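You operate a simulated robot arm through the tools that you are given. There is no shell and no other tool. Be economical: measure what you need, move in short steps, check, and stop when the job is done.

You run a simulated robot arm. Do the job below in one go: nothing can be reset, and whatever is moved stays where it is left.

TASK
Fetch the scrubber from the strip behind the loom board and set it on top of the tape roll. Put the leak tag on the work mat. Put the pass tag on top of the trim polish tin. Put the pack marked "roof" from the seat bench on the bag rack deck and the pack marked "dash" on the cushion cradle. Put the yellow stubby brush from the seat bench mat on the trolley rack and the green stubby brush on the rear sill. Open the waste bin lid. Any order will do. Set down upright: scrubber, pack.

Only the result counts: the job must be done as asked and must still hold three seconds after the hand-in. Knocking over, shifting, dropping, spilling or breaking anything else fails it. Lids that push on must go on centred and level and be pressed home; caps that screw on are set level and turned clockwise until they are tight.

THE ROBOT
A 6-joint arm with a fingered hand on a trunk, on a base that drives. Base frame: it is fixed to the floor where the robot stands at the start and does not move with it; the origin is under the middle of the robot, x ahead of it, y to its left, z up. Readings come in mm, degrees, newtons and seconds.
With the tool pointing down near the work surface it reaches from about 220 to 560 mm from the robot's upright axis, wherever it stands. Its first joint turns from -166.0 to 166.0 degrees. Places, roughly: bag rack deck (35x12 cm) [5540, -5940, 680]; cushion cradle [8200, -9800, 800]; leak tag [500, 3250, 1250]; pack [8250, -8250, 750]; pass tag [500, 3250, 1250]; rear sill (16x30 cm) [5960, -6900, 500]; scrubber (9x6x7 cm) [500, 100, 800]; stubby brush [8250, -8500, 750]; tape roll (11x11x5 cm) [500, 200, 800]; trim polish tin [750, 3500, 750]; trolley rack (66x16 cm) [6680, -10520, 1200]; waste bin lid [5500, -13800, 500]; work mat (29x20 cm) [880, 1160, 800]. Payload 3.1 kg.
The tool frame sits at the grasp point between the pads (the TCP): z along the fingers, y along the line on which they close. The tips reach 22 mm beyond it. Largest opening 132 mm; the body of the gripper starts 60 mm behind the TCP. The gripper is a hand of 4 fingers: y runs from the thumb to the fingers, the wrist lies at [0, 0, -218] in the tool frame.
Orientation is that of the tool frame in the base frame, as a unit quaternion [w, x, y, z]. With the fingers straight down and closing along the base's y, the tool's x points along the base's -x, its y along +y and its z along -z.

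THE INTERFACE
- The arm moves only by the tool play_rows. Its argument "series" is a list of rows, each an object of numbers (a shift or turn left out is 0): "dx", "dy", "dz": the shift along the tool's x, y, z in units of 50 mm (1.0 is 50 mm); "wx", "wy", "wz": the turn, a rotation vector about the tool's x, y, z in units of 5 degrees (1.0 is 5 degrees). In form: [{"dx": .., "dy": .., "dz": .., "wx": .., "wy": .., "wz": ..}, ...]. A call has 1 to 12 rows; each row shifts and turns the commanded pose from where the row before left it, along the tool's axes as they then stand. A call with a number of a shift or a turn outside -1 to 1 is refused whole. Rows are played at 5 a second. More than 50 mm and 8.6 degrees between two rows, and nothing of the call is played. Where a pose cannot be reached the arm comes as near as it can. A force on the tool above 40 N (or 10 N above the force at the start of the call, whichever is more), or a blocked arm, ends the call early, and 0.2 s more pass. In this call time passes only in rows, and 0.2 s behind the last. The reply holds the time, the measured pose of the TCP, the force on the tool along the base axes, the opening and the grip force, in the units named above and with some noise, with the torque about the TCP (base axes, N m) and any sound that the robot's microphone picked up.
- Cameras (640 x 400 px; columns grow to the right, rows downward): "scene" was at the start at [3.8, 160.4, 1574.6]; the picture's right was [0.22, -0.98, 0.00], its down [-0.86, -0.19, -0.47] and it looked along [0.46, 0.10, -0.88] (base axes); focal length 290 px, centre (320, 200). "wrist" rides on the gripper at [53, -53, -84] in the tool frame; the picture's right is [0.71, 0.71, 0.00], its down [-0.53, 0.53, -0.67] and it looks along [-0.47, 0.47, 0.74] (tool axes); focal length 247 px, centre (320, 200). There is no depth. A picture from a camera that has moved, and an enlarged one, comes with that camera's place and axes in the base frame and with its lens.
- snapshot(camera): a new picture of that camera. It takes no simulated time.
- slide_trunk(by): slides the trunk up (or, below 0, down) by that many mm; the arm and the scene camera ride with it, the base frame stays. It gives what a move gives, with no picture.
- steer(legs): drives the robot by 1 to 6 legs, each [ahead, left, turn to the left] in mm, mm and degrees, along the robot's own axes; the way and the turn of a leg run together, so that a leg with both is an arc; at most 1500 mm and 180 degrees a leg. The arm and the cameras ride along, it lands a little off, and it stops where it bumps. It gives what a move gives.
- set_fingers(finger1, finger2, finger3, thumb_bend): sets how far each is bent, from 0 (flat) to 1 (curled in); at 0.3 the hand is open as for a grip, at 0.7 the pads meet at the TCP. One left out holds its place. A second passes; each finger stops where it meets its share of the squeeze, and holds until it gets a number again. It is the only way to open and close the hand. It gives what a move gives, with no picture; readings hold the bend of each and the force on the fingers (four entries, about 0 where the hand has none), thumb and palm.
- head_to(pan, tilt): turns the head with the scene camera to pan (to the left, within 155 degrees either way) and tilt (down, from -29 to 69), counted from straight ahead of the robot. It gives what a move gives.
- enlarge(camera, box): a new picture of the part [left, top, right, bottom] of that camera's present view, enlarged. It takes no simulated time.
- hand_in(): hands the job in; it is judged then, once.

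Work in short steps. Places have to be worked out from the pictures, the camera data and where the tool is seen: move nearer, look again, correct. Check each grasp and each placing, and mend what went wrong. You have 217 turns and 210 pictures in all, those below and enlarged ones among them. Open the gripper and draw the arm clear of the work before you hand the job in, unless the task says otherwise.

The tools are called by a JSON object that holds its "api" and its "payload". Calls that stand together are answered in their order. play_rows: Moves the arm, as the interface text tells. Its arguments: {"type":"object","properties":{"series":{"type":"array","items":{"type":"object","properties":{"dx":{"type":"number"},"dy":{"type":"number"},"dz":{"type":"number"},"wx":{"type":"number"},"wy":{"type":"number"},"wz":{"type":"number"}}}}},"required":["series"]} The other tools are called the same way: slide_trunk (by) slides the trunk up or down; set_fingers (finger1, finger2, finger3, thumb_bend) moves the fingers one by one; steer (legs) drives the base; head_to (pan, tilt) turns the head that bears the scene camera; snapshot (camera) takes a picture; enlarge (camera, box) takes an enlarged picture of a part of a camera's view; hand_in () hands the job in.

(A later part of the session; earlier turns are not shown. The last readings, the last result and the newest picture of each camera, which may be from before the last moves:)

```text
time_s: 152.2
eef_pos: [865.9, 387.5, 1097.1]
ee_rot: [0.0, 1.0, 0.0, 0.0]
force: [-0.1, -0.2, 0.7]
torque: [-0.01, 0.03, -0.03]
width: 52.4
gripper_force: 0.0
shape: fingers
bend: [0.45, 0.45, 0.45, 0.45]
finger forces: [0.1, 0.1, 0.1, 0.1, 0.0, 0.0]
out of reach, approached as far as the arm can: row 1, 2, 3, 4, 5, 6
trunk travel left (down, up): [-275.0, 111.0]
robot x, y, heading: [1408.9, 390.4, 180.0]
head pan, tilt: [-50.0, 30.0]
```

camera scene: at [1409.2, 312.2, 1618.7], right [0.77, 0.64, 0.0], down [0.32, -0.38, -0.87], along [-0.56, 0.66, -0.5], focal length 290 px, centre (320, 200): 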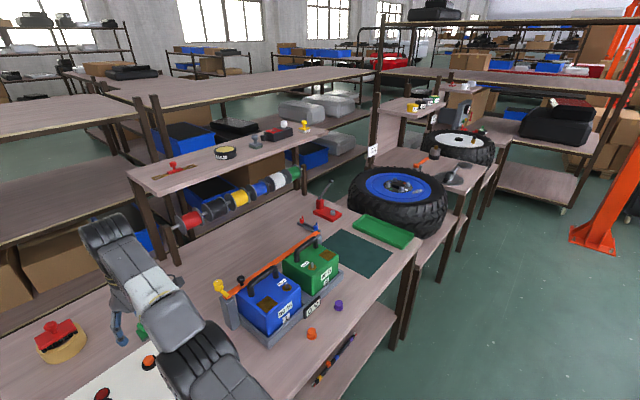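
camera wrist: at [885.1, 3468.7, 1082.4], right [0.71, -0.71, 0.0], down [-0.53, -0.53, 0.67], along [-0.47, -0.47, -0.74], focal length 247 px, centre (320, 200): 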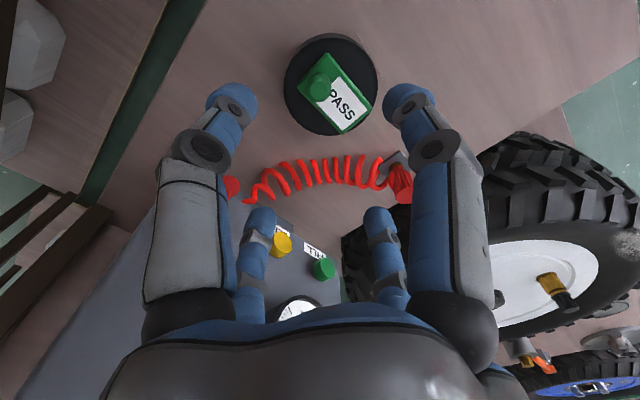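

Everything on the bench looks undisturbed. The arm is stuck at its limit, so I try a small downward move first and then a small retraction.

{"api": "play_rows", "payload": {"series": [{"dz": 0.5}, {"dz": 0.5}, {"dx": 0.5}]}}

```text
time_s: 153.0
eef_pos: [855.7, 386.7, 1050.8]
ee_rot: [0.001, 1.0, 0.0, 0.001]
force: [0.0, 0.9, 0.0]
torque: [0.01, -0.01, 0.0]
width: 52.3
gripper_force: 0.1
shape: fingers
bend: [0.45, 0.45, 0.45, 0.45]
finger forces: [0.0, 0.0, 0.1, 0.0, 0.1, 0.1]
out of reach, approached as far as the arm can: row 1, 2, 3
trunk travel left (down, up): [-275.0, 111.0]
robot x, y, heading: [1406.9, 387.9, 179.9]
head pan, tilt: [-50.0, 30.0]
```

I go down further (clear of the board by ~100 mm) to leave the stretched posture, then retract.

{"api": "play_rows", "payload": {"series": [{"dz": 0.6}, {"dz": 0.6}]}}

{"api": "play_rows", "payload": {"series": [{"dx": 0.3}, {"dx": 0.3}]}}

```text
time_s: 153.6
eef_pos: [843.9, 387.8, 992.3]
ee_rot: [0.0, 1.0, 0.0, 0.002]
force: [0.9, 0.3, 0.3]
torque: [-0.01, 0.0, -0.01]
width: 52.6
gripper_force: 0.1
shape: fingers
bend: [0.45, 0.45, 0.45, 0.45]
finger forces: [0.0, 0.0, 0.0, 0.1, 0.1, 0.0]
out of reach, approached as far as the arm can: row 1, 2
trunk travel left (down, up): [-275.0, 111.0]
robot x, y, heading: [1408.4, 391.6, 180.2]
head pan, tilt: [-50.0, 30.0]
```

```text
time_s: 154.2
eef_pos: [845.0, 387.6, 993.8]
ee_rot: [0.0, 1.0, 0.001, 0.002]
force: [0.1, -0.7, 0.0]
torque: [0.03, 0.02, 0.0]
width: 52.7
gripper_force: 0.0
shape: fingers
bend: [0.45, 0.45, 0.45, 0.45]
finger forces: [0.0, 0.0, 0.0, 0.0, 0.0, 0.0]
out of reach, approached as far as the arm can: row 1, 2
trunk travel left (down, up): [-275.0, 111.0]
robot x, y, heading: [1406.0, 396.8, 180.0]
head pan, tilt: [-50.0, 30.0]
```

The arm seems stuck in an elbow-straight posture. I try breaking it with small tool tilts.

{"api": "play_rows", "payload": {"series": [{"wy": 1, "dx": 0.6}]}}

{"api": "play_rows", "payload": {"series": [{"wy": -1, "dx": 0.6}]}}

{"api": "play_rows", "payload": {"series": [{"dx": 1.0}, {"dx": 1.0}, {"dx": 1.0}, {"dx": 1.0}]}}

```text
time_s: 154.6
eef_pos: [864.5, 386.4, 993.5]
ee_rot: [0.0, 0.999, -0.001, 0.046]
force: [0.2, 0.3, 0.0]
torque: [-0.01, 0.02, -0.02]
width: 52.6
gripper_force: 0.0
shape: fingers
bend: [0.45, 0.45, 0.45, 0.45]
finger forces: [0.0, 0.1, 0.0, 0.1, 0.0, 0.1]
out of reach, approached as far as the arm can: row 1
trunk travel left (down, up): [-275.0, 111.0]
robot x, y, heading: [1402.5, 390.6, 180.1]
head pan, tilt: [-50.0, 30.0]
```

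```text
time_s: 155.0
eef_pos: [858.8, 386.5, 1000.7]
ee_rot: [-0.001, 1.0, 0.0, 0.031]
force: [0.3, -0.7, 0.0]
torque: [-0.02, 0.01, 0.0]
width: 52.3
gripper_force: 0.1
shape: fingers
bend: [0.45, 0.45, 0.45, 0.45]
finger forces: [0.0, 0.0, 0.0, 0.0, 0.0, 0.0]
out of reach, approached as far as the arm can: row 1
trunk travel left (down, up): [-275.0, 111.0]
robot x, y, heading: [1406.6, 394.0, 179.7]
head pan, tilt: [-50.0, 30.0]
```

```text
time_s: 156.0
eef_pos: [858.4, 387.6, 1000.5]
ee_rot: [0.0, 0.999, 0.0, 0.032]
force: [0.0, 0.5, 0.5]
torque: [-0.01, 0.02, 0.0]
width: 52.4
gripper_force: 0.1
shape: fingers
bend: [0.45, 0.45, 0.45, 0.45]
finger forces: [0.0, 0.0, 0.0, 0.0, 0.0, 0.0]
out of reach, approached as far as the arm can: row 1, 2, 3, 4
trunk travel left (down, up): [-275.0, 111.0]
robot x, y, heading: [1409.2, 391.5, 179.8]
head pan, tilt: [-50.0, 30.0]
```

I look at the arm's posture to understand what blocks it.

{"api": "head_to", "payload": {"pan": 0, "tilt": 55}}

{"api": "snapshot", "payload": {"camera": "scene"}}

```text
time_s: 157.2
eef_pos: [858.3, 387.4, 1000.0]
ee_rot: [0.0, 1.0, 0.0, 0.032]
force: [-0.3, -0.9, 0.3]
torque: [0.03, -0.02, 0.01]
width: 52.4
gripper_force: 0.0
shape: fingers
bend: [0.45, 0.45, 0.45, 0.45]
finger forces: [0.0, 0.0, 0.1, 0.0, 0.0, 0.1]
trunk travel left (down, up): [-275.0, 111.0]
robot x, y, heading: [1408.9, 392.6, 179.8]
head pan, tilt: [0.0, 55.0]
```

```text
145 pictures are left
camera scene: at [1395.3, 243.1, 1582.8], right [0.0, 1.0, 0.0], down [0.82, 0.0, -0.57], along [-0.57, 0.0, -0.82], focal length 290 px, centre (320, 200)
```

scene: 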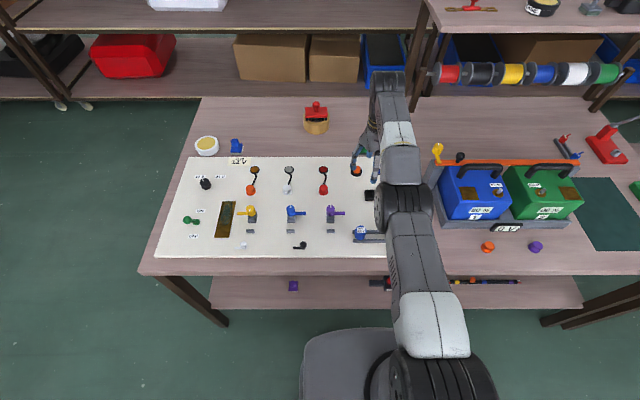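

The arm is straight. I try combined inward/up and inward/down rows to get the elbow bending.

{"api": "play_rows", "payload": {"series": [{"dx": 0.7, "dz": -0.7}]}}

{"api": "play_rows", "payload": {"series": [{"dx": 0.4, "dz": 0.9}]}}

{"api": "play_rows", "payload": {"series": [{"wy": 1.0}, {"wy": 1.0}, {"wy": 1.0}]}}

```text
time_s: 157.6
eef_pos: [861.4, 386.8, 1020.6]
ee_rot: [0.0, 0.999, -0.001, 0.032]
force: [1.3, 0.6, 0.0]
torque: [-0.02, 0.01, 0.03]
width: 51.9
gripper_force: 0.0
shape: fingers
bend: [0.45, 0.45, 0.45, 0.45]
finger forces: [0.1, 0.0, 0.0, 0.0, 0.0, 0.0]
out of reach, approached as far as the arm can: row 1
trunk travel left (down, up): [-275.0, 111.0]
robot x, y, heading: [1405.9, 387.8, 180.0]
head pan, tilt: [0.0, 55.0]
```

```text
time_s: 158.0
eef_pos: [858.7, 387.7, 1002.3]
ee_rot: [0.0, 0.999, 0.0, 0.033]
force: [0.4, -0.1, -1.5]
torque: [0.01, 0.05, 0.02]
width: 52.3
gripper_force: 0.0
shape: fingers
bend: [0.45, 0.45, 0.45, 0.45]
finger forces: [0.0, 0.1, 0.0, 0.1, 0.1, 0.0]
out of reach, approached as far as the arm can: row 1
trunk travel left (down, up): [-275.0, 111.0]
robot x, y, heading: [1408.1, 388.4, 179.9]
head pan, tilt: [0.0, 55.0]
```

```text
time_s: 158.8
eef_pos: [894.1, 387.3, 996.9]
ee_rot: [0.0, 0.993, -0.001, 0.119]
force: [-0.5, 0.4, -0.1]
torque: [0.01, 0.01, -0.02]
width: 52.3
gripper_force: 0.0
shape: fingers
bend: [0.45, 0.45, 0.45, 0.45]
finger forces: [0.0, 0.1, 0.1, 0.1, 0.1, 0.0]
out of reach, approached as far as the arm can: row 1, 2, 3
trunk travel left (down, up): [-275.0, 111.0]
robot x, y, heading: [1406.8, 390.0, 180.0]
head pan, tilt: [0.0, 55.0]
```

I try very small inward rows.

{"api": "play_rows", "payload": {"series": [{"dx": 0.05}, {"dx": 0.05}, {"dx": 0.05}, {"dx": 0.1}, {"dx": 0.1}, {"dx": 0.1}]}}

{"api": "play_rows", "payload": {"series": [{"dy": 0.9}, {"dy": 0.9}, {"dy": -0.9, "dx": 0.3}, {"dy": -0.9, "dx": 0.3}]}}

{"api": "play_rows", "payload": {"series": [{"dz": 1}, {"dz": 0.4}]}}

```text
time_s: 160.2
eef_pos: [894.8, 386.4, 997.8]
ee_rot: [0.0, 0.993, 0.0, 0.118]
force: [-0.2, -0.3, 0.1]
torque: [0.01, 0.03, 0.01]
width: 51.9
gripper_force: 0.1
shape: fingers
bend: [0.45, 0.45, 0.45, 0.45]
finger forces: [0.0, 0.0, 0.0, 0.0, 0.0, 0.0]
out of reach, approached as far as the arm can: row 3, 4, 5, 6
trunk travel left (down, up): [-275.0, 111.0]
robot x, y, heading: [1406.8, 394.2, 179.9]
head pan, tilt: [0.0, 55.0]
```

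```text
time_s: 161.2
eef_pos: [929.8, 389.6, 1005.7]
ee_rot: [0.0, 0.993, 0.0, 0.118]
force: [0.1, 0.3, -0.2]
torque: [0.04, 0.0, -0.02]
width: 52.8
gripper_force: 0.1
shape: fingers
bend: [0.45, 0.45, 0.45, 0.45]
finger forces: [0.1, 0.0, 0.1, 0.0, 0.1, 0.1]
out of reach, approached as far as the arm can: row 2
trunk travel left (down, up): [-275.0, 111.0]
robot x, y, heading: [1406.0, 392.3, -180.2]
head pan, tilt: [0.0, 55.0]
```

```text
time_s: 161.8
eef_pos: [945.6, 387.7, 937.2]
ee_rot: [0.0, 0.993, 0.0, 0.117]
force: [-0.1, -0.5, -0.6]
torque: [0.03, 0.01, -0.02]
width: 52.3
gripper_force: 0.1
shape: fingers
bend: [0.45, 0.45, 0.45, 0.45]
finger forces: [0.0, 0.0, 0.0, 0.1, 0.0, 0.1]
trunk travel left (down, up): [-275.0, 111.0]
robot x, y, heading: [1408.6, 394.0, 180.3]
head pan, tilt: [0.0, 55.0]
```

The sideways combination freed the elbow. I raise, undo the tilt (13.4°) and retract.

{"api": "play_rows", "payload": {"series": [{"dz": -0.9}, {"wy": -0.9}, {"wy": -0.9}, {"wy": -0.88}, {"dx": 0.9}, {"dx": 0.9}, {"dx": 0.9}, {"dx": 0.9}, {"dx": 0.6}, {"dz": -0.8}, {"dz": -0.8}]}}

```text
time_s: 164.2
eef_pos: [1150.1, 387.6, 1061.7]
ee_rot: [0.0, 1.0, 0.0, 0.001]
force: [1.0, -0.8, 0.0]
torque: [0.0, 0.0, -0.01]
width: 52.5
gripper_force: 0.1
shape: fingers
bend: [0.45, 0.45, 0.45, 0.45]
finger forces: [0.0, 0.0, 0.0, 0.0, 0.0, 0.0]
trunk travel left (down, up): [-275.0, 111.0]
robot x, y, heading: [1404.5, 391.0, 180.1]
head pan, tilt: [0.0, 55.0]
```

Retracted. I drive back round the bench end and turn to heading 0.

{"api": "steer", "payload": {"legs": [[-20, 0, 0], [0, 1170, 0], [90, 0, 0], [0, 0, 180]]}}

```text
time_s: 178.7
eef_pos: [1606.5, -779.4, 1061.1]
ee_rot: [-0.002, -0.016, 1.0, -0.001]
force: [0.2, 0.0, 0.0]
torque: [0.01, 0.04, 0.01]
width: 52.5
gripper_force: 0.0
shape: fingers
bend: [0.45, 0.45, 0.45, 0.45]
finger forces: [0.1, 0.0, 0.0, 0.1, 0.0, 0.0]
trunk travel left (down, up): [-275.0, 111.0]
robot x, y, heading: [1348.2, -793.5, 1.9]
head pan, tilt: [0.0, 55.0]
```

Now back to the aisle, correcting the 1.9° heading, and up to the tags.

{"api": "steer", "payload": {"legs": [[0, 0, -1.9], [-1470, 0, 0], [0, 1500, 0]]}}

```text
time_s: 193.4
eef_pos: [143.3, 722.6, 1060.5]
ee_rot: [-0.001, 0.008, 1.0, 0.0]
force: [-0.9, -0.2, 0.6]
torque: [-0.03, -0.05, 0.0]
width: 52.5
gripper_force: 0.0
shape: fingers
bend: [0.45, 0.45, 0.45, 0.45]
finger forces: [0.1, 0.1, 0.1, 0.0, 0.1, 0.1]
trunk travel left (down, up): [-275.0, 111.0]
robot x, y, heading: [-115.7, 717.9, -0.7]
head pan, tilt: [0.0, 55.0]
```

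I continue to the tags' station and raise the trunk.

{"api": "steer", "payload": {"legs": [[-10, 0, 0.7], [0, 1500, 0], [0, 1060, 0]]}}

{"api": "slide_trunk", "payload": {"by": 110}}

{"api": "play_rows", "payload": {"series": [{"dz": -0.8}, {"dz": -0.8}, {"dz": -0.8}]}}

```text
time_s: 206.1
eef_pos: [138.2, 3265.8, 1060.0]
ee_rot: [-0.002, -0.005, 1.0, 0.0]
force: [-0.8, -0.9, 0.6]
torque: [-0.02, -0.01, 0.0]
width: 52.3
gripper_force: 0.0
shape: fingers
bend: [0.45, 0.45, 0.45, 0.45]
finger forces: [0.0, 0.1, 0.0, 0.1, 0.1, 0.1]
trunk travel left (down, up): [-275.0, 111.0]
robot x, y, heading: [-115.5, 3257.1, 0.6]
head pan, tilt: [0.0, 55.0]
```

```text
time_s: 207.6
eef_pos: [138.3, 3264.7, 1171.1]
ee_rot: [-0.001, -0.006, 1.0, 0.0]
force: [0.3, -1.1, 0.7]
torque: [-0.01, -0.01, 0.02]
width: 52.4
gripper_force: 0.1
shape: fingers
bend: [0.45, 0.45, 0.45, 0.45]
finger forces: [0.0, 0.1, 0.0, 0.0, 0.0, 0.0]
trunk travel left (down, up): [-385.0, 1.0]
robot x, y, heading: [-117.7, 3255.2, 0.6]
head pan, tilt: [0.0, 55.0]
```

```text
time_s: 208.4
eef_pos: [140.1, 3264.0, 1288.7]
ee_rot: [-0.001, -0.006, 1.0, 0.0]
force: [1.1, -0.4, -0.4]
torque: [0.02, 0.01, -0.01]
width: 52.5
gripper_force: 0.2
shape: fingers
bend: [0.45, 0.45, 0.45, 0.45]
finger forces: [0.0, 0.1, 0.0, 0.1, 0.0, 0.1]
trunk travel left (down, up): [-385.0, 1.0]
robot x, y, heading: [-121.2, 3255.9, 0.4]
head pan, tilt: [0.0, 55.0]
```

I drive ahead 112 mm and position the hand above the leak tag's knob.

{"api": "steer", "payload": {"legs": [[112, 0, -0.4]]}}

{"api": "play_rows", "payload": {"series": [{"dx": -0.9, "dy": 0.25}, {"dx": -0.9, "dy": 0.25}, {"dx": -0.9, "dy": 0.25}, {"dx": -0.9, "dy": 0.25}, {"dx": -0.9, "dy": 0.25}, {"dx": -0.2, "dy": 0.05}, {"dz": 0.5}]}}

{"api": "snapshot", "payload": {"camera": "wrist"}}

```text
time_s: 209.6
eef_pos: [253.1, 3262.7, 1287.8]
ee_rot: [-0.001, -0.001, 1.0, 0.0]
force: [0.2, 0.1, 0.3]
torque: [-0.03, 0.02, -0.01]
width: 52.6
gripper_force: 0.1
shape: fingers
bend: [0.45, 0.45, 0.45, 0.45]
finger forces: [0.1, 0.1, 0.0, 0.1, 0.0, 0.0]
trunk travel left (down, up): [-385.0, 1.0]
robot x, y, heading: [-9.2, 3258.9, 0.1]
head pan, tilt: [0.0, 55.0]
```

```text
time_s: 211.2
eef_pos: [485.5, 3327.9, 1262.3]
ee_rot: [-0.003, -0.001, 1.0, -0.001]
force: [0.0, 0.5, -0.5]
torque: [0.04, 0.02, 0.02]
width: 52.4
gripper_force: 0.0
shape: fingers
bend: [0.45, 0.45, 0.45, 0.45]
finger forces: [0.0, 0.0, 0.1, 0.1, 0.0, 0.0]
trunk travel left (down, up): [-385.0, 1.0]
robot x, y, heading: [-6.2, 3258.6, -0.0]
head pan, tilt: [0.0, 55.0]
```

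```text
144 pictures are left
camera wrist: at [433.6, 3274.8, 1347.4], right [-0.71, 0.71, 0.0], down [0.53, 0.53, 0.67], along [0.47, 0.47, -0.75], focal length 247 px, centre (320, 200)
```

wrist: 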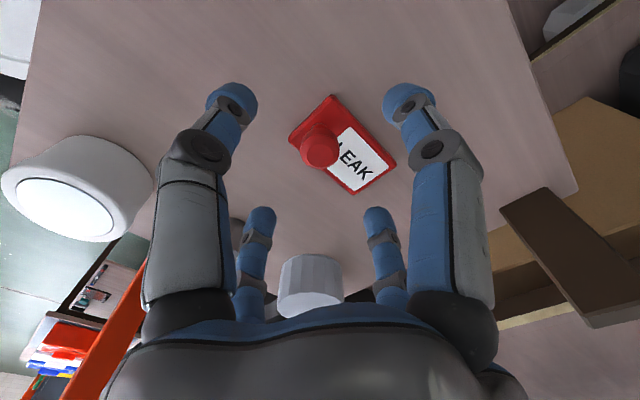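

Aligned within ~4 mm. I correct (+3,+3), descend to z≈1224 and narrow the fingers to 0.55.

{"api": "play_rows", "payload": {"series": [{"dx": -0.06, "dy": 0.06, "dz": 0.4}, {"dz": 0.36}]}}

{"api": "set_fingers", "payload": {"finger1": 0.56, "finger2": 0.56, "finger3": 0.56, "thumb_bend": 0.56}}

{"api": "enlarge", "payload": {"camera": "wrist", "box": [200, 60, 440, 260]}}

```text
time_s: 211.8
eef_pos: [490.4, 3331.0, 1222.3]
ee_rot: [-0.002, -0.001, 1.0, 0.0]
force: [-1.1, -0.1, 0.2]
torque: [0.01, -0.01, 0.0]
width: 52.4
gripper_force: 0.1
shape: fingers
bend: [0.45, 0.45, 0.45, 0.45]
finger forces: [0.0, 0.0, 0.0, 0.0, 0.0, 0.0]
trunk travel left (down, up): [-385.0, 1.0]
robot x, y, heading: [-5.8, 3256.9, 0.2]
head pan, tilt: [0.0, 55.0]
```

```text
time_s: 212.8
eef_pos: [490.9, 3331.4, 1224.4]
ee_rot: [-0.001, 0.0, 1.0, 0.0]
force: [1.2, -0.5, 0.4]
torque: [0.01, 0.0, 0.01]
width: 26.5
gripper_force: 0.0
shape: fingers
bend: [0.56, 0.56, 0.56, 0.56]
finger forces: [0.1, 0.0, 0.1, 0.0, 0.0, 0.0]
trunk travel left (down, up): [-385.0, 1.0]
robot x, y, heading: [-5.7, 3256.9, 0.0]
head pan, tilt: [0.0, 55.0]
```

```text
2.00 times, centred on (320, 160) of wrist
camera zoom: at [438.3, 3277.2, 1308.3], right [-0.71, 0.71, 0.0], down [0.53, 0.53, 0.67], along [0.47, 0.47, -0.75], focal length 494 px, centre (320, 280)
```

zoom: 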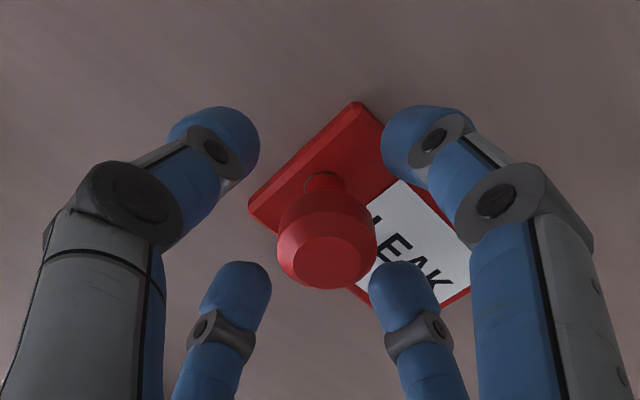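

Good. I lower 7 mm and close fully.

{"api": "play_rows", "payload": {"series": [{"dz": 0.07}, {"dz": 0.07}]}}

{"api": "set_fingers", "payload": {"finger1": 0.72, "finger2": 0.72, "finger3": 0.72, "thumb_bend": 0.72}}

{"api": "play_rows", "payload": {"series": [{"dz": -0.3}, {"dz": -0.7}, {"dz": -0.8}]}}

{"api": "snapshot", "payload": {"camera": "wrist"}}

```text
time_s: 213.4
eef_pos: [490.3, 3330.3, 1217.8]
ee_rot: [-0.002, -0.001, 1.0, 0.001]
force: [-0.7, 0.4, 0.4]
torque: [0.02, 0.01, -0.03]
width: 26.9
gripper_force: 0.1
shape: fingers
bend: [0.56, 0.56, 0.56, 0.56]
finger forces: [0.0, 0.7, 0.0, 0.1, 0.0, 0.1]
trunk travel left (down, up): [-385.0, 1.0]
robot x, y, heading: [-6.7, 3253.5, -0.1]
head pan, tilt: [0.0, 55.0]
```

```text
time_s: 214.4
eef_pos: [489.7, 3329.6, 1216.2]
ee_rot: [-0.002, -0.001, 1.0, 0.0]
force: [-0.3, 0.7, 0.0]
torque: [0.01, 0.01, 0.02]
width: 7.9
gripper_force: 13.0
shape: fingers
bend: [0.63, 0.63, 0.65, 0.65]
finger forces: [6.5, 6.5, 5.5, 0.0, 8.0, 0.1]
trunk travel left (down, up): [-385.0, 1.0]
robot x, y, heading: [-8.7, 3258.4, 0.0]
head pan, tilt: [0.0, 55.0]
```

```text
time_s: 215.2
eef_pos: [487.3, 3330.5, 1305.2]
ee_rot: [-0.003, -0.001, 1.0, -0.001]
force: [-0.3, 1.1, 0.1]
torque: [-0.04, 0.01, -0.01]
width: 7.5
gripper_force: 13.4
shape: fingers
bend: [0.63, 0.63, 0.65, 0.66]
finger forces: [6.4, 6.6, 5.3, 0.1, 7.8, 0.0]
out of reach, approached as far as the arm can: row 3
trunk travel left (down, up): [-385.0, 1.0]
robot x, y, heading: [-4.6, 3254.4, 0.1]
head pan, tilt: [0.0, 55.0]
```

```text
142 pictures are left
camera wrist: at [435.7, 3276.5, 1389.8], right [-0.71, 0.71, 0.0], down [0.53, 0.53, 0.67], along [0.47, 0.47, -0.75], focal length 247 px, centre (320, 200)
```

wrist: 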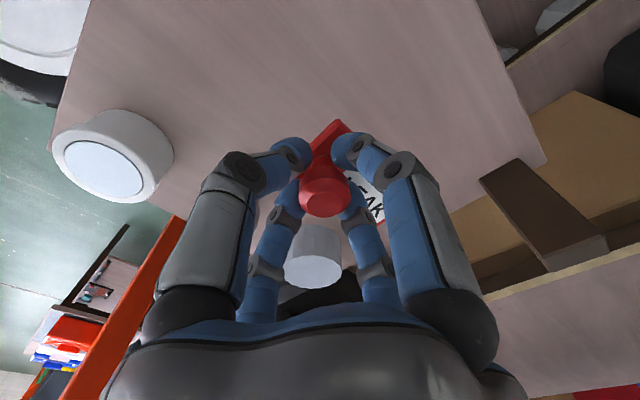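

Leak tag held. I retract with a sideways component and verify it moves.

{"api": "play_rows", "payload": {"series": [{"dx": 0.6, "dy": -0.5}, {"dx": 0.9, "dy": -0.3}, {"dx": 0.9}, {"dx": 0.9}, {"dx": 0.9}, {"dx": 0.8}]}}

```text
time_s: 216.6
eef_pos: [237.0, 3291.1, 1306.3]
ee_rot: [-0.001, -0.002, 1.0, 0.0]
force: [-0.5, -0.3, -0.4]
torque: [0.0, -0.04, 0.01]
width: 7.5
gripper_force: 13.2
shape: fingers
bend: [0.63, 0.63, 0.65, 0.66]
finger forces: [6.0, 6.6, 5.4, 0.1, 7.7, 0.1]
trunk travel left (down, up): [-385.0, 1.0]
robot x, y, heading: [-7.3, 3258.2, 0.1]
head pan, tilt: [0.0, 55.0]
```

Retracted. I drive the known route round to the far side.

{"api": "steer", "payload": {"legs": [[-115, 0, 0], [0, -1500, 0], [0, -1500, 0], [0, -1040, 0.3], [1460, 0, 0], [0, 0, 177.5]]}}

```text
time_s: 251.0
eef_pos: [1148.0, -783.0, 1305.9]
ee_rot: [0.0, 1.0, -0.019, 0.002]
force: [0.3, -0.1, -0.4]
torque: [0.03, 0.01, 0.05]
width: 7.1
gripper_force: 12.9
shape: fingers
bend: [0.64, 0.63, 0.65, 0.66]
finger forces: [5.5, 6.6, 5.3, 0.0, 7.7, 0.0]
trunk travel left (down, up): [-385.0, 1.0]
robot x, y, heading: [1396.0, -757.1, 178.1]
head pan, tilt: [0.0, 55.0]
```

Square up, drive in +y to the mat and lower the trunk.

{"api": "steer", "payload": {"legs": [[-30, 0, 1.9], [0, -1500, 0], [0, -400, 0]]}}

{"api": "slide_trunk", "payload": {"by": -110}}

{"api": "snapshot", "payload": {"camera": "scene"}}

```text
time_s: 261.0
eef_pos: [1162.3, 1116.4, 1305.9]
ee_rot: [0.0, 1.0, 0.007, 0.002]
force: [0.0, 0.3, -0.3]
torque: [0.0, 0.0, 0.01]
width: 7.1
gripper_force: 12.3
shape: fingers
bend: [0.64, 0.63, 0.65, 0.66]
finger forces: [5.4, 6.7, 5.4, 0.1, 7.8, 0.0]
trunk travel left (down, up): [-385.0, 1.0]
robot x, y, heading: [1405.8, 1154.1, -179.1]
head pan, tilt: [0.0, 55.0]
```

```text
time_s: 262.4
eef_pos: [1162.4, 1116.1, 1195.5]
ee_rot: [0.0, 1.0, 0.008, 0.001]
force: [1.1, -0.5, -1.2]
torque: [0.01, 0.04, -0.01]
width: 7.4
gripper_force: 12.9
shape: fingers
bend: [0.64, 0.63, 0.65, 0.66]
finger forces: [5.5, 6.6, 5.4, 0.0, 7.7, 0.1]
trunk travel left (down, up): [-275.0, 111.0]
robot x, y, heading: [1408.9, 1152.3, -179.1]
head pan, tilt: [0.0, 55.0]
```

```text
141 pictures are left
camera scene: at [1399.4, 1004.4, 1582.4], right [-0.01, 1.0, 0.0], down [0.82, 0.01, -0.57], along [-0.57, -0.01, -0.82], focal length 290 px, centre (320, 200)
```

scene: 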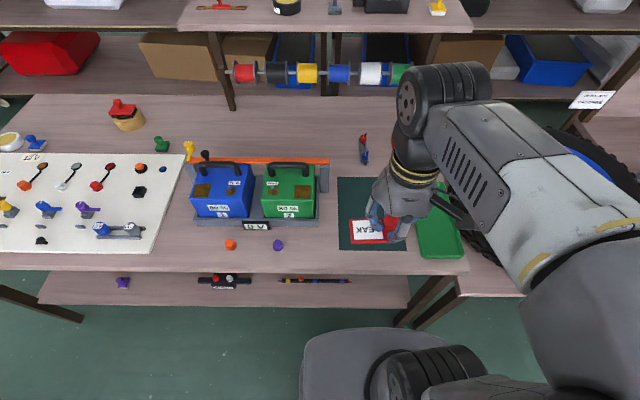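

Mat spans x 760–1030, y 1055–1255. I take the tag above (930, 1180) and descend to z≈862.

{"api": "play_rows", "payload": {"series": [{"dx": -0.93, "dy": -0.26}, {"dx": -0.93, "dy": -0.26}, {"dx": -0.93, "dy": -0.26}, {"dx": -0.93, "dy": -0.26}, {"dx": -0.92, "dy": -0.26}, {"dz": 0.95}, {"dz": 0.95}, {"dz": 0.95}, {"dz": 0.95}, {"dz": 0.95}, {"dz": 0.95}, {"dz": 0.95}]}}

{"api": "snapshot", "payload": {"camera": "scene"}}

```text
time_s: 265.0
eef_pos: [931.4, 1176.9, 863.6]
ee_rot: [-0.001, 1.0, 0.008, 0.002]
force: [0.0, 0.0, -0.7]
torque: [0.02, 0.01, -0.01]
width: 6.9
gripper_force: 12.9
shape: fingers
bend: [0.64, 0.63, 0.65, 0.66]
finger forces: [5.3, 6.8, 5.7, 0.0, 7.7, 0.0]
trunk travel left (down, up): [-275.0, 111.0]
robot x, y, heading: [1410.0, 1153.1, -179.0]
head pan, tilt: [0.0, 55.0]
```

```text
140 pictures are left
camera scene: at [1398.4, 1004.5, 1582.7], right [-0.01, 1.0, 0.0], down [0.82, 0.01, -0.57], along [-0.57, -0.01, -0.82], focal length 290 px, centre (320, 200)
```

scene: 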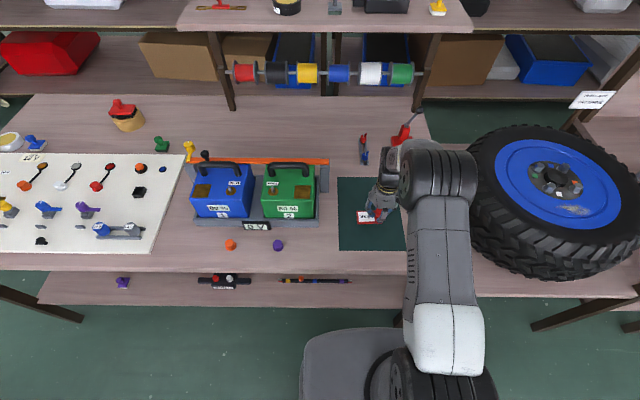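

Over the mat. I lower gently to contact.

{"api": "play_rows", "payload": {"series": [{"dz": 0.15}, {"dz": 0.08}, {"dz": 0.04}, {"dz": 0.04}, {"dz": 0.03}]}}

{"api": "enlarge", "payload": {"camera": "scene", "box": [320, 165, 432, 265]}}

```text
time_s: 266.2
eef_pos: [931.0, 1178.5, 846.2]
ee_rot: [0.0, 1.0, 0.007, 0.001]
force: [0.2, 0.5, -1.0]
torque: [-0.02, 0.01, 0.0]
width: 7.1
gripper_force: 12.7
shape: fingers
bend: [0.64, 0.63, 0.65, 0.66]
finger forces: [5.3, 6.9, 5.7, 0.0, 7.7, 0.1]
trunk travel left (down, up): [-275.0, 111.0]
robot x, y, heading: [1407.2, 1150.5, -179.3]
head pan, tilt: [0.0, 55.0]
```

```text
4.00 times, centred on (376, 215) of scene
camera zoom: at [1399.2, 1004.4, 1582.7], right [-0.01, 1.0, 0.0], down [0.82, 0.01, -0.57], along [-0.57, -0.01, -0.82], focal length 1162 px, centre (96, 140)
```

zoom: 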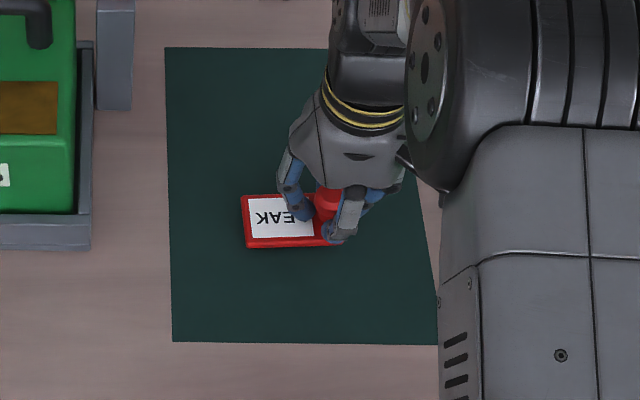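

Still free; a few more millimetres.

{"api": "play_rows", "payload": {"series": [{"dz": 0.04}, {"dz": 0.03}, {"dz": 0.03}]}}

```text
time_s: 267.0
eef_pos: [930.6, 1178.8, 841.0]
ee_rot: [0.0, 1.0, 0.007, 0.002]
force: [0.0, -0.2, -0.7]
torque: [0.0, -0.01, -0.02]
width: 7.1
gripper_force: 12.8
shape: fingers
bend: [0.64, 0.63, 0.65, 0.66]
finger forces: [5.3, 6.8, 5.7, 0.0, 7.7, 0.0]
trunk travel left (down, up): [-275.0, 111.0]
robot x, y, heading: [1407.3, 1151.0, -179.3]
head pan, tilt: [0.0, 55.0]
```

{"api": "play_rows", "payload": {"series": [{"dz": 0.03}, {"dz": 0.03}, {"dz": 0.03}]}}

```text
time_s: 267.8
eef_pos: [929.8, 1179.1, 835.6]
ee_rot: [0.0, 1.0, 0.006, 0.002]
force: [0.3, -0.7, -0.4]
torque: [0.0, -0.01, -0.02]
width: 6.8
gripper_force: 12.4
shape: fingers
bend: [0.64, 0.63, 0.65, 0.66]
finger forces: [5.4, 6.8, 5.7, 0.1, 7.6, 0.1]
trunk travel left (down, up): [-275.0, 111.0]
robot x, y, heading: [1410.8, 1158.0, -179.2]
head pan, tilt: [0.0, 55.0]
```

No contact yet (bench is a bit lower than assumed). I continue carefully.

{"api": "play_rows", "payload": {"series": [{"dz": 0.04}, {"dz": 0.04}]}}

{"api": "enlarge", "payload": {"camera": "scene", "box": [350, 190, 414, 230]}}

```text
time_s: 268.4
eef_pos: [929.0, 1178.4, 834.7]
ee_rot: [-0.001, 1.0, 0.007, -0.001]
force: [0.9, 0.9, 15.5]
torque: [-0.01, -0.05, 0.03]
width: 6.8
gripper_force: 16.9
shape: fingers
bend: [0.64, 0.63, 0.65, 0.66]
finger forces: [7.3, 10.1, 6.7, 0.1, 9.7, 0.0]
trunk travel left (down, up): [-275.0, 111.0]
robot x, y, heading: [1405.8, 1151.7, -179.2]
head pan, tilt: [0.0, 55.0]
```

```text
10.00 times, centred on (382, 210) of scene
camera zoom: at [1401.2, 1004.6, 1582.9], right [-0.01, 1.0, 0.0], down [0.82, 0.01, -0.57], along [-0.57, -0.01, -0.82], focal length 2905 px, centre (-300, 100)
```

zoom: 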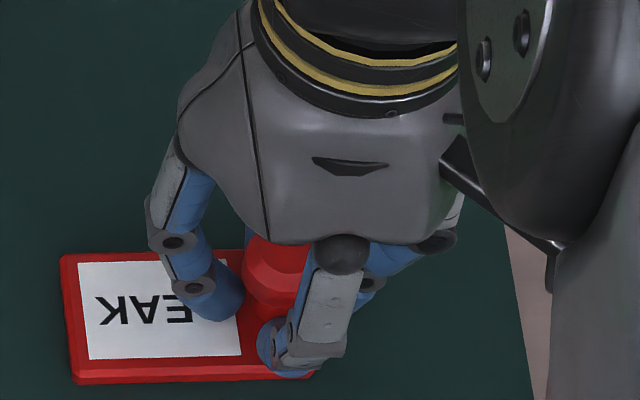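

Contact at z≈835. I open slightly, rise, open more, and lift.

{"api": "play_rows", "payload": {"series": [{"dz": -0.04}]}}

{"api": "set_fingers", "payload": {"finger1": 0.56, "finger2": 0.58, "finger3": 0.56, "thumb_bend": 0.56}}

{"api": "play_rows", "payload": {"series": [{"dz": -0.12}]}}

{"api": "set_fingers", "payload": {"finger1": 0.45, "finger2": 0.45, "finger3": 0.45, "thumb_bend": 0.45}}

{"api": "play_rows", "payload": {"series": [{"dz": -0.4}, {"dz": -0.9}, {"dz": -0.9}, {"dz": -0.9}, {"dx": 0.8, "dy": 0.1}, {"dx": 0.9, "dy": 0.1}, {"dx": 0.9}, {"dx": 0.9}, {"dz": -0.7}, {"dz": -0.8}]}}

{"api": "snapshot", "payload": {"camera": "scene"}}

```text
time_s: 268.8
eef_pos: [931.0, 1177.9, 834.1]
ee_rot: [0.0, 1.0, 0.007, 0.001]
force: [-1.9, -0.2, 7.0]
torque: [0.03, 0.07, 0.02]
width: 6.7
gripper_force: 14.6
shape: fingers
bend: [0.64, 0.63, 0.65, 0.66]
finger forces: [5.8, 7.9, 6.8, 0.0, 9.1, 0.1]
trunk travel left (down, up): [-275.0, 111.0]
robot x, y, heading: [1407.2, 1150.7, -179.2]
head pan, tilt: [0.0, 55.0]
```

```text
time_s: 269.8
eef_pos: [931.6, 1180.3, 834.6]
ee_rot: [0.0, 1.0, 0.007, 0.001]
force: [1.4, 1.2, 13.2]
torque: [-0.12, 0.16, 0.03]
width: 25.8
gripper_force: 6.2
shape: fingers
bend: [0.56, 0.6, 0.59, 0.56]
finger forces: [0.0, 6.5, 6.5, 0.0, 0.0, 0.1]
trunk travel left (down, up): [-275.0, 111.0]
robot x, y, heading: [1408.2, 1151.4, -179.3]
head pan, tilt: [0.0, 55.0]
```

```text
time_s: 270.2
eef_pos: [931.7, 1176.4, 838.8]
ee_rot: [0.0, 1.0, 0.007, 0.002]
force: [0.1, -0.5, -0.8]
torque: [0.0, -0.04, 0.0]
width: 25.8
gripper_force: 0.1
shape: fingers
bend: [0.56, 0.57, 0.56, 0.56]
finger forces: [0.1, 0.0, 0.0, 0.0, 0.0, 0.0]
trunk travel left (down, up): [-275.0, 111.0]
robot x, y, heading: [1407.9, 1154.0, -179.3]
head pan, tilt: [0.0, 55.0]
```

```text
time_s: 271.2
eef_pos: [930.6, 1178.1, 839.8]
ee_rot: [0.001, 1.0, 0.007, 0.002]
force: [-0.3, 0.0, -0.5]
torque: [-0.03, 0.01, -0.02]
width: 52.3
gripper_force: 0.0
shape: fingers
bend: [0.45, 0.45, 0.45, 0.45]
finger forces: [0.1, 0.0, 0.1, 0.0, 0.0, 0.1]
trunk travel left (down, up): [-275.0, 111.0]
robot x, y, heading: [1409.3, 1151.8, -179.2]
head pan, tilt: [0.0, 55.0]
```

```text
time_s: 273.4
eef_pos: [1107.5, 1170.9, 1070.9]
ee_rot: [0.0, 1.0, 0.008, 0.001]
force: [0.1, 0.0, 0.2]
torque: [-0.02, 0.05, 0.02]
width: 52.5
gripper_force: 0.0
shape: fingers
bend: [0.45, 0.45, 0.45, 0.45]
finger forces: [0.0, 0.0, 0.0, 0.0, 0.1, 0.1]
trunk travel left (down, up): [-275.0, 111.0]
robot x, y, heading: [1409.0, 1151.9, -178.9]
head pan, tilt: [0.0, 55.0]
```

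```text
137 pictures are left
camera scene: at [1400.4, 1004.3, 1582.7], right [-0.01, 1.0, 0.0], down [0.82, 0.01, -0.57], along [-0.57, -0.01, -0.82], focal length 290 px, centre (320, 200)
```

scene: 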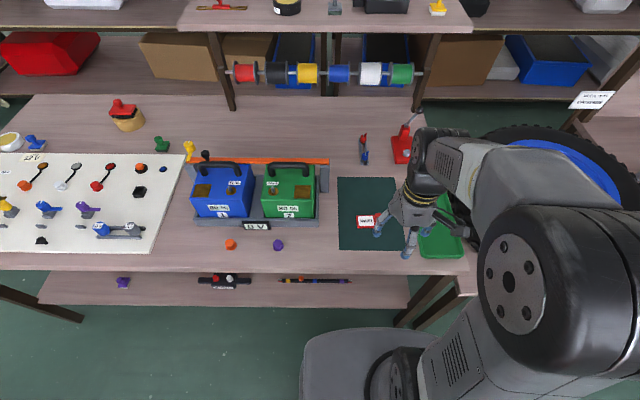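

The leak tag lies on the mat. Next I travel to the far area; first back to the bench end, turn, pass between post and box, and survey.

{"api": "steer", "payload": {"legs": [[-10, 0, -1], [0, 1500, 0], [0, 600, 0], [80, 100, 0], [0, 0, 177.5]]}}

{"api": "head_to", "payload": {"pan": -10, "tilt": 35}}

{"api": "snapshot", "payload": {"camera": "scene"}}

```text
time_s: 292.3
eef_pos: [1562.8, -1085.5, 1071.0]
ee_rot: [-0.002, 0.041, 0.999, 0.0]
force: [-0.3, 0.1, -0.6]
torque: [0.01, -0.01, 0.0]
width: 52.3
gripper_force: 0.1
shape: fingers
bend: [0.45, 0.45, 0.45, 0.45]
finger forces: [0.1, 0.0, 0.0, 0.0, 0.0, 0.0]
trunk travel left (down, up): [-275.0, 111.0]
robot x, y, heading: [1265.2, -1038.1, -4.8]
head pan, tilt: [0.0, 55.0]
```

```text
time_s: 293.1
eef_pos: [1563.4, -1084.9, 1071.3]
ee_rot: [-0.002, 0.041, 0.999, 0.0]
force: [-0.2, -0.5, 0.2]
torque: [-0.01, 0.02, 0.02]
width: 52.6
gripper_force: 0.1
shape: fingers
bend: [0.45, 0.45, 0.45, 0.45]
finger forces: [0.1, 0.0, 0.0, 0.0, 0.0, 0.0]
trunk travel left (down, up): [-275.0, 111.0]
robot x, y, heading: [1263.6, -1037.7, -4.8]
head pan, tilt: [-10.0, 35.0]
```

```text
136 pictures are left
camera scene: at [1302.4, -911.7, 1610.9], right [-0.25, -0.97, 0.0], down [-0.56, 0.15, -0.82], along [0.79, -0.21, -0.57], focal length 290 px, centre (320, 200)
```

scene: 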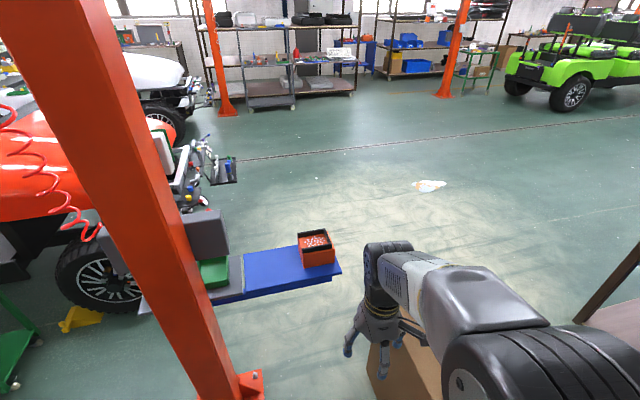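

A blue plate (x≈2070+, y≈-1200) blocks the gap beyond the box, so I go round the box's other side: drive to y≈-2200 and look.

{"api": "steer", "payload": {"legs": [[-60, 0, 4.8], [0, -1160, 0]]}}

{"api": "head_to", "payload": {"pan": 0, "tilt": 30}}

{"api": "snapshot", "payload": {"camera": "scene"}}

{"api": "head_to", "payload": {"pan": -45, "tilt": 15}}

{"api": "snapshot", "payload": {"camera": "scene"}}

```text
time_s: 299.6
eef_pos: [1510.5, -2227.6, 1071.9]
ee_rot: [-0.002, -0.003, 1.0, 0.0]
force: [-0.4, 0.8, 0.3]
torque: [0.02, 0.0, 0.0]
width: 52.4
gripper_force: 0.0
shape: fingers
bend: [0.45, 0.45, 0.45, 0.45]
finger forces: [0.1, 0.1, 0.1, 0.0, 0.1, 0.0]
trunk travel left (down, up): [-275.0, 111.0]
robot x, y, heading: [1208.0, -2206.9, 0.3]
head pan, tilt: [-10.0, 35.0]
```

```text
time_s: 300.4
eef_pos: [1509.5, -2227.1, 1071.5]
ee_rot: [-0.001, -0.002, 1.0, 0.001]
force: [1.1, -0.9, 0.4]
torque: [-0.04, 0.02, 0.02]
width: 52.1
gripper_force: 0.1
shape: fingers
bend: [0.45, 0.45, 0.45, 0.45]
finger forces: [0.0, 0.0, 0.1, 0.0, 0.0, 0.0]
trunk travel left (down, up): [-275.0, 111.0]
robot x, y, heading: [1206.8, -2208.0, 0.4]
head pan, tilt: [0.0, 30.0]
```

```text
135 pictures are left
camera scene: at [1237.6, -2062.1, 1618.7], right [0.0, -1.0, 0.0], down [-0.5, 0.0, -0.87], along [0.87, 0.0, -0.5], focal length 290 px, centre (320, 200)
```

scene: 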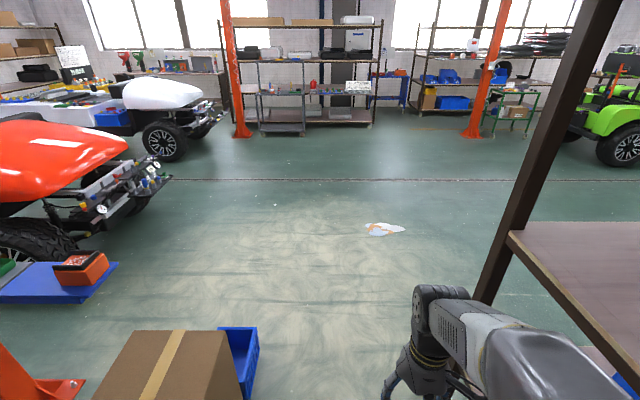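

```text
time_s: 301.5
eef_pos: [1510.6, -2227.3, 1071.2]
ee_rot: [-0.001, -0.002, 1.0, 0.001]
force: [0.4, 0.2, -0.6]
torque: [-0.01, 0.02, 0.03]
width: 52.5
gripper_force: 0.1
shape: fingers
bend: [0.45, 0.45, 0.45, 0.45]
finger forces: [0.0, 0.0, 0.0, 0.0, 0.0, 0.1]
trunk travel left (down, up): [-275.0, 111.0]
robot x, y, heading: [1208.9, -2209.6, 0.1]
head pan, tilt: [-45.0, 15.0]
```

```text
134 pictures are left
camera scene: at [1213.6, -2128.2, 1642.9], right [-0.7, -0.71, 0.0], down [-0.18, 0.18, -0.97], along [0.69, -0.68, -0.26], focal length 290 px, centre (320, 200)
```

scene: 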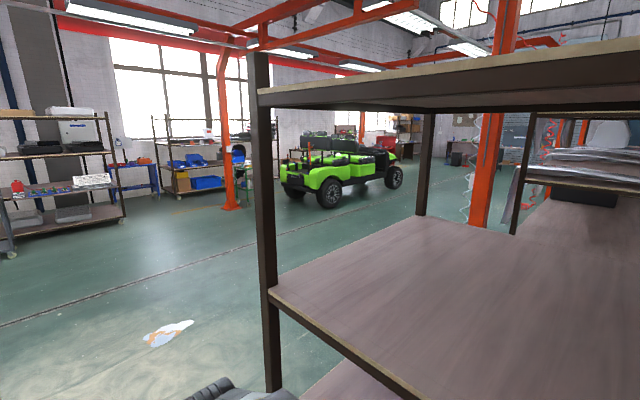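

Clear floor ahead at y≈-2200; a paper/rag lies near (3500, -2630), which I will avoid. I drive to x≈4300 and survey.

{"api": "steer", "payload": {"legs": [[1500, 0, 0], [1500, 100, 0]]}}

{"api": "head_to", "payload": {"pan": -40, "tilt": 20}}

{"api": "snapshot", "payload": {"camera": "scene"}}

{"api": "head_to", "payload": {"pan": -80, "tilt": 20}}

{"api": "snapshot", "payload": {"camera": "scene"}}

```text
refused: leg 2 is longer than a leg can be; nothing moved
```

```text
time_s: 302.1
eef_pos: [1509.4, -2226.8, 1071.4]
ee_rot: [-0.003, -0.002, 1.0, 0.0]
force: [0.1, -0.7, -0.3]
torque: [0.01, 0.0, 0.01]
width: 52.1
gripper_force: 0.0
shape: fingers
bend: [0.45, 0.45, 0.45, 0.45]
finger forces: [0.1, 0.0, 0.0, 0.0, 0.0, 0.1]
trunk travel left (down, up): [-275.0, 111.0]
robot x, y, heading: [1205.5, -2203.8, 0.5]
head pan, tilt: [-40.0, 20.0]
```

```text
133 pictures are left
camera scene: at [1218.7, -2122.1, 1634.9], right [-0.64, -0.77, 0.0], down [-0.26, 0.22, -0.94], along [0.72, -0.6, -0.34], focal length 290 px, centre (320, 200)
```

scene: 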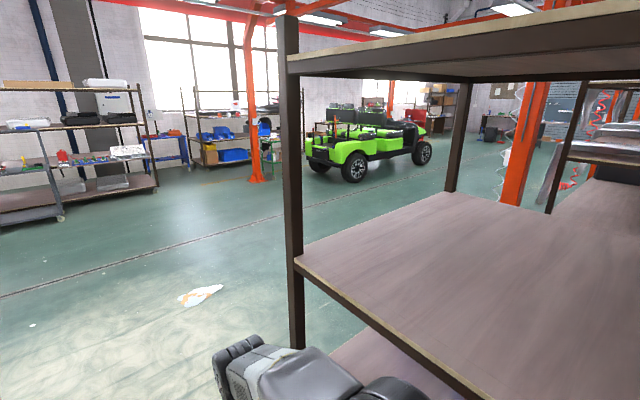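

```text
time_s: 303.2
eef_pos: [1509.5, -2227.4, 1071.4]
ee_rot: [-0.002, -0.003, 1.0, 0.0]
force: [0.4, -0.1, -0.7]
torque: [-0.01, -0.01, 0.02]
width: 52.3
gripper_force: 0.1
shape: fingers
bend: [0.45, 0.45, 0.45, 0.45]
finger forces: [0.1, 0.0, 0.1, 0.1, 0.0, 0.1]
trunk travel left (down, up): [-275.0, 111.0]
robot x, y, heading: [1208.9, -2206.1, 0.3]
head pan, tilt: [-80.0, 20.0]
```

```text
132 pictures are left
camera scene: at [1163.9, -2154.1, 1634.8], right [-0.98, -0.18, 0.0], down [-0.06, 0.34, -0.94], along [0.17, -0.92, -0.34], focal length 290 px, centre (320, 200)
```

scene: 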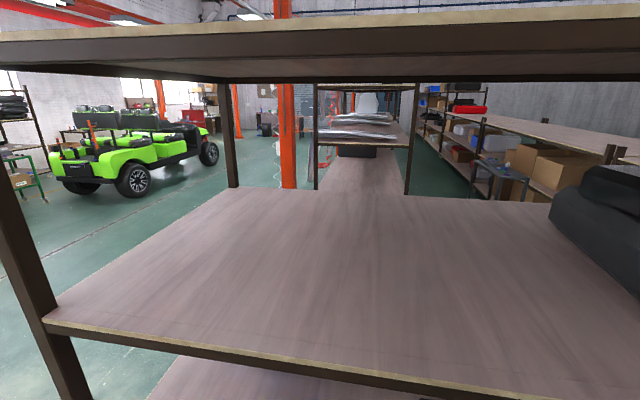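

A leg may be at most 1500 mm in length; I redo it.

{"api": "steer", "payload": {"legs": [[1490, 60, 0], [1490, 60, 0]]}}

{"api": "head_to", "payload": {"pan": -55, "tilt": 15}}

{"api": "snapshot", "payload": {"camera": "scene"}}

```text
time_s: 317.8
eef_pos: [4532.0, -2098.8, 1071.0]
ee_rot: [-0.003, 0.007, 1.0, 0.0]
force: [-0.3, 0.1, 0.4]
torque: [0.0, -0.03, 0.0]
width: 52.2
gripper_force: 0.0
shape: fingers
bend: [0.45, 0.45, 0.45, 0.45]
finger forces: [0.1, 0.0, 0.1, 0.1, 0.0, 0.1]
trunk travel left (down, up): [-275.0, 111.0]
robot x, y, heading: [4230.5, -2076.2, -0.9]
head pan, tilt: [-80.0, 20.0]
```

```text
time_s: 318.7
eef_pos: [4531.3, -2097.6, 1072.2]
ee_rot: [0.0, 0.007, 1.0, 0.0]
force: [0.1, -0.3, -0.5]
torque: [0.01, 0.0, -0.01]
width: 52.7
gripper_force: 0.1
shape: fingers
bend: [0.45, 0.45, 0.45, 0.45]
finger forces: [0.1, 0.0, 0.0, 0.1, 0.1, 0.0]
trunk travel left (down, up): [-275.0, 111.0]
robot x, y, heading: [4225.4, -2074.7, -0.9]
head pan, tilt: [-55.0, 15.0]
```

```text
131 pictures are left
camera scene: at [4224.0, -2004.5, 1642.9], right [-0.83, -0.56, 0.0], down [-0.15, 0.21, -0.97], along [0.54, -0.8, -0.26], focal length 290 px, centre (320, 200)
```

scene: 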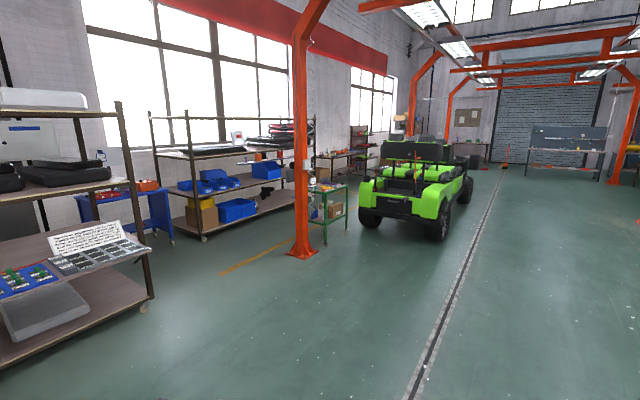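

Clear survey: green car spans x 4950–6050, y -6150…-8400; post at (6330, -4670), racks from x≈7850. I drive via (5700,-3400) and (7050,-4300) to (7050,-5800).

{"api": "steer", "payload": {"legs": [[738, -662, 0.9], [738, -662, 0], [690, -450, 0], [690, -450, 0], [0, -1450, 0]]}}

{"api": "head_to", "payload": {"pan": -60, "tilt": 20}}

{"api": "snapshot", "payload": {"camera": "scene"}}

{"api": "head_to", "payload": {"pan": -110, "tilt": 25}}

{"api": "snapshot", "payload": {"camera": "scene"}}

```text
time_s: 343.3
eef_pos: [7459.9, -5699.9, 1072.1]
ee_rot: [-0.001, -0.011, 1.0, 0.0]
force: [0.0, -0.7, 0.4]
torque: [0.04, 0.01, 0.0]
width: 52.5
gripper_force: 0.0
shape: fingers
bend: [0.45, 0.45, 0.45, 0.45]
finger forces: [0.0, 0.0, 0.1, 0.0, 0.1, 0.0]
trunk travel left (down, up): [-275.0, 111.0]
robot x, y, heading: [7157.4, -5684.4, 1.2]
head pan, tilt: [-55.0, 15.0]
```

```text
time_s: 343.9
eef_pos: [7461.4, -5700.4, 1072.2]
ee_rot: [-0.002, -0.011, 1.0, -0.001]
force: [0.0, -0.1, 0.2]
torque: [-0.01, 0.01, 0.02]
width: 52.5
gripper_force: 0.1
shape: fingers
bend: [0.45, 0.45, 0.45, 0.45]
finger forces: [0.1, 0.0, 0.0, 0.0, 0.0, 0.1]
trunk travel left (down, up): [-275.0, 111.0]
robot x, y, heading: [7160.2, -5687.1, 1.0]
head pan, tilt: [-60.0, 20.0]
```

```text
130 pictures are left
camera scene: at [7143.7, -5620.8, 1634.8], right [-0.86, -0.52, 0.0], down [-0.18, 0.29, -0.94], along [0.49, -0.8, -0.34], focal length 290 px, centre (320, 200)
```

scene: 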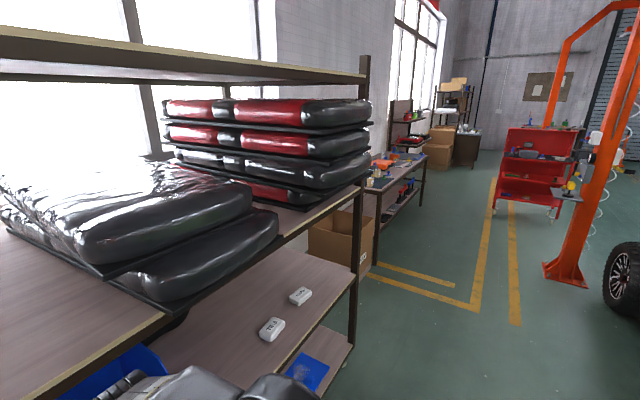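

```text
time_s: 345.1
eef_pos: [7461.3, -5700.9, 1072.2]
ee_rot: [-0.001, -0.012, 1.0, 0.0]
force: [-0.1, 0.2, 0.4]
torque: [-0.05, 0.01, 0.0]
width: 52.6
gripper_force: 0.1
shape: fingers
bend: [0.45, 0.45, 0.45, 0.45]
finger forces: [0.0, 0.0, 0.0, 0.1, 0.1, 0.0]
trunk travel left (down, up): [-275.0, 111.0]
robot x, y, heading: [7163.4, -5687.0, 1.1]
head pan, tilt: [-110.0, 25.0]
```

```text
129 pictures are left
camera scene: at [7065.8, -5628.5, 1626.7], right [-0.95, 0.32, 0.0], down [0.14, 0.4, -0.91], along [-0.29, -0.86, -0.42], focal length 290 px, centre (320, 200)
```

scene: 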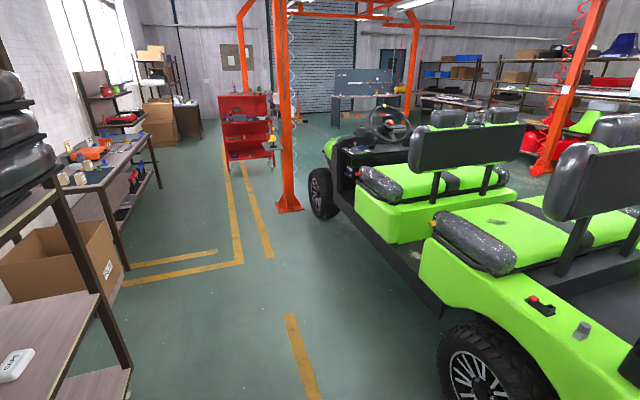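

Seat bench ahead near x≥8000, y≈-7500…-8600; red trolley at about (6700,-10800). I drive along x≈7150 to y≈-8250 and look at the bench.

{"api": "steer", "payload": {"legs": [[0, -1480, -1.1], [30, -1080, 0]]}}

{"api": "head_to", "payload": {"pan": 0, "tilt": 30}}

{"api": "snapshot", "payload": {"camera": "scene"}}

```text
time_s: 357.7
eef_pos: [7479.1, -8290.9, 1072.3]
ee_rot: [-0.002, 0.008, 1.0, 0.0]
force: [-0.6, -0.2, -0.6]
torque: [0.02, 0.01, 0.03]
width: 52.7
gripper_force: 0.1
shape: fingers
bend: [0.45, 0.45, 0.45, 0.45]
finger forces: [0.0, 0.0, 0.1, 0.0, 0.0, 0.0]
trunk travel left (down, up): [-275.0, 111.0]
robot x, y, heading: [7176.3, -8258.9, -0.9]
head pan, tilt: [-110.0, 25.0]
```

```text
time_s: 359.6
eef_pos: [7479.3, -8291.2, 1072.5]
ee_rot: [-0.002, 0.008, 1.0, 0.0]
force: [0.7, -0.4, 0.5]
torque: [-0.01, 0.0, 0.0]
width: 52.3
gripper_force: 0.0
shape: fingers
bend: [0.45, 0.45, 0.45, 0.45]
finger forces: [0.0, 0.0, 0.1, 0.0, 0.0, 0.0]
trunk travel left (down, up): [-275.0, 111.0]
robot x, y, heading: [7175.6, -8267.3, -0.6]
head pan, tilt: [0.0, 30.0]
```

```text
128 pictures are left
camera scene: at [7210.3, -8119.9, 1618.8], right [-0.02, -1.0, 0.0], down [-0.5, 0.01, -0.87], along [0.87, -0.01, -0.5], focal length 290 px, centre (320, 200)
```

scene: 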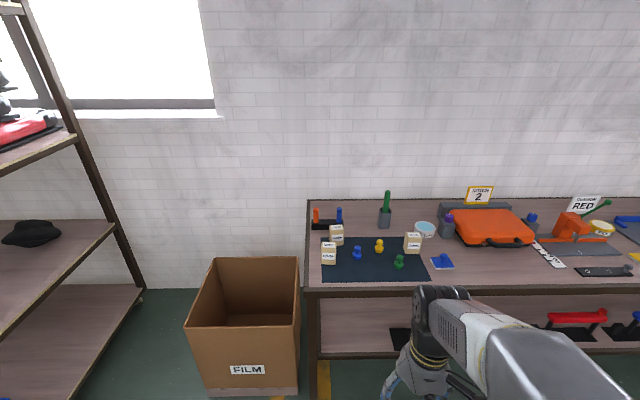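

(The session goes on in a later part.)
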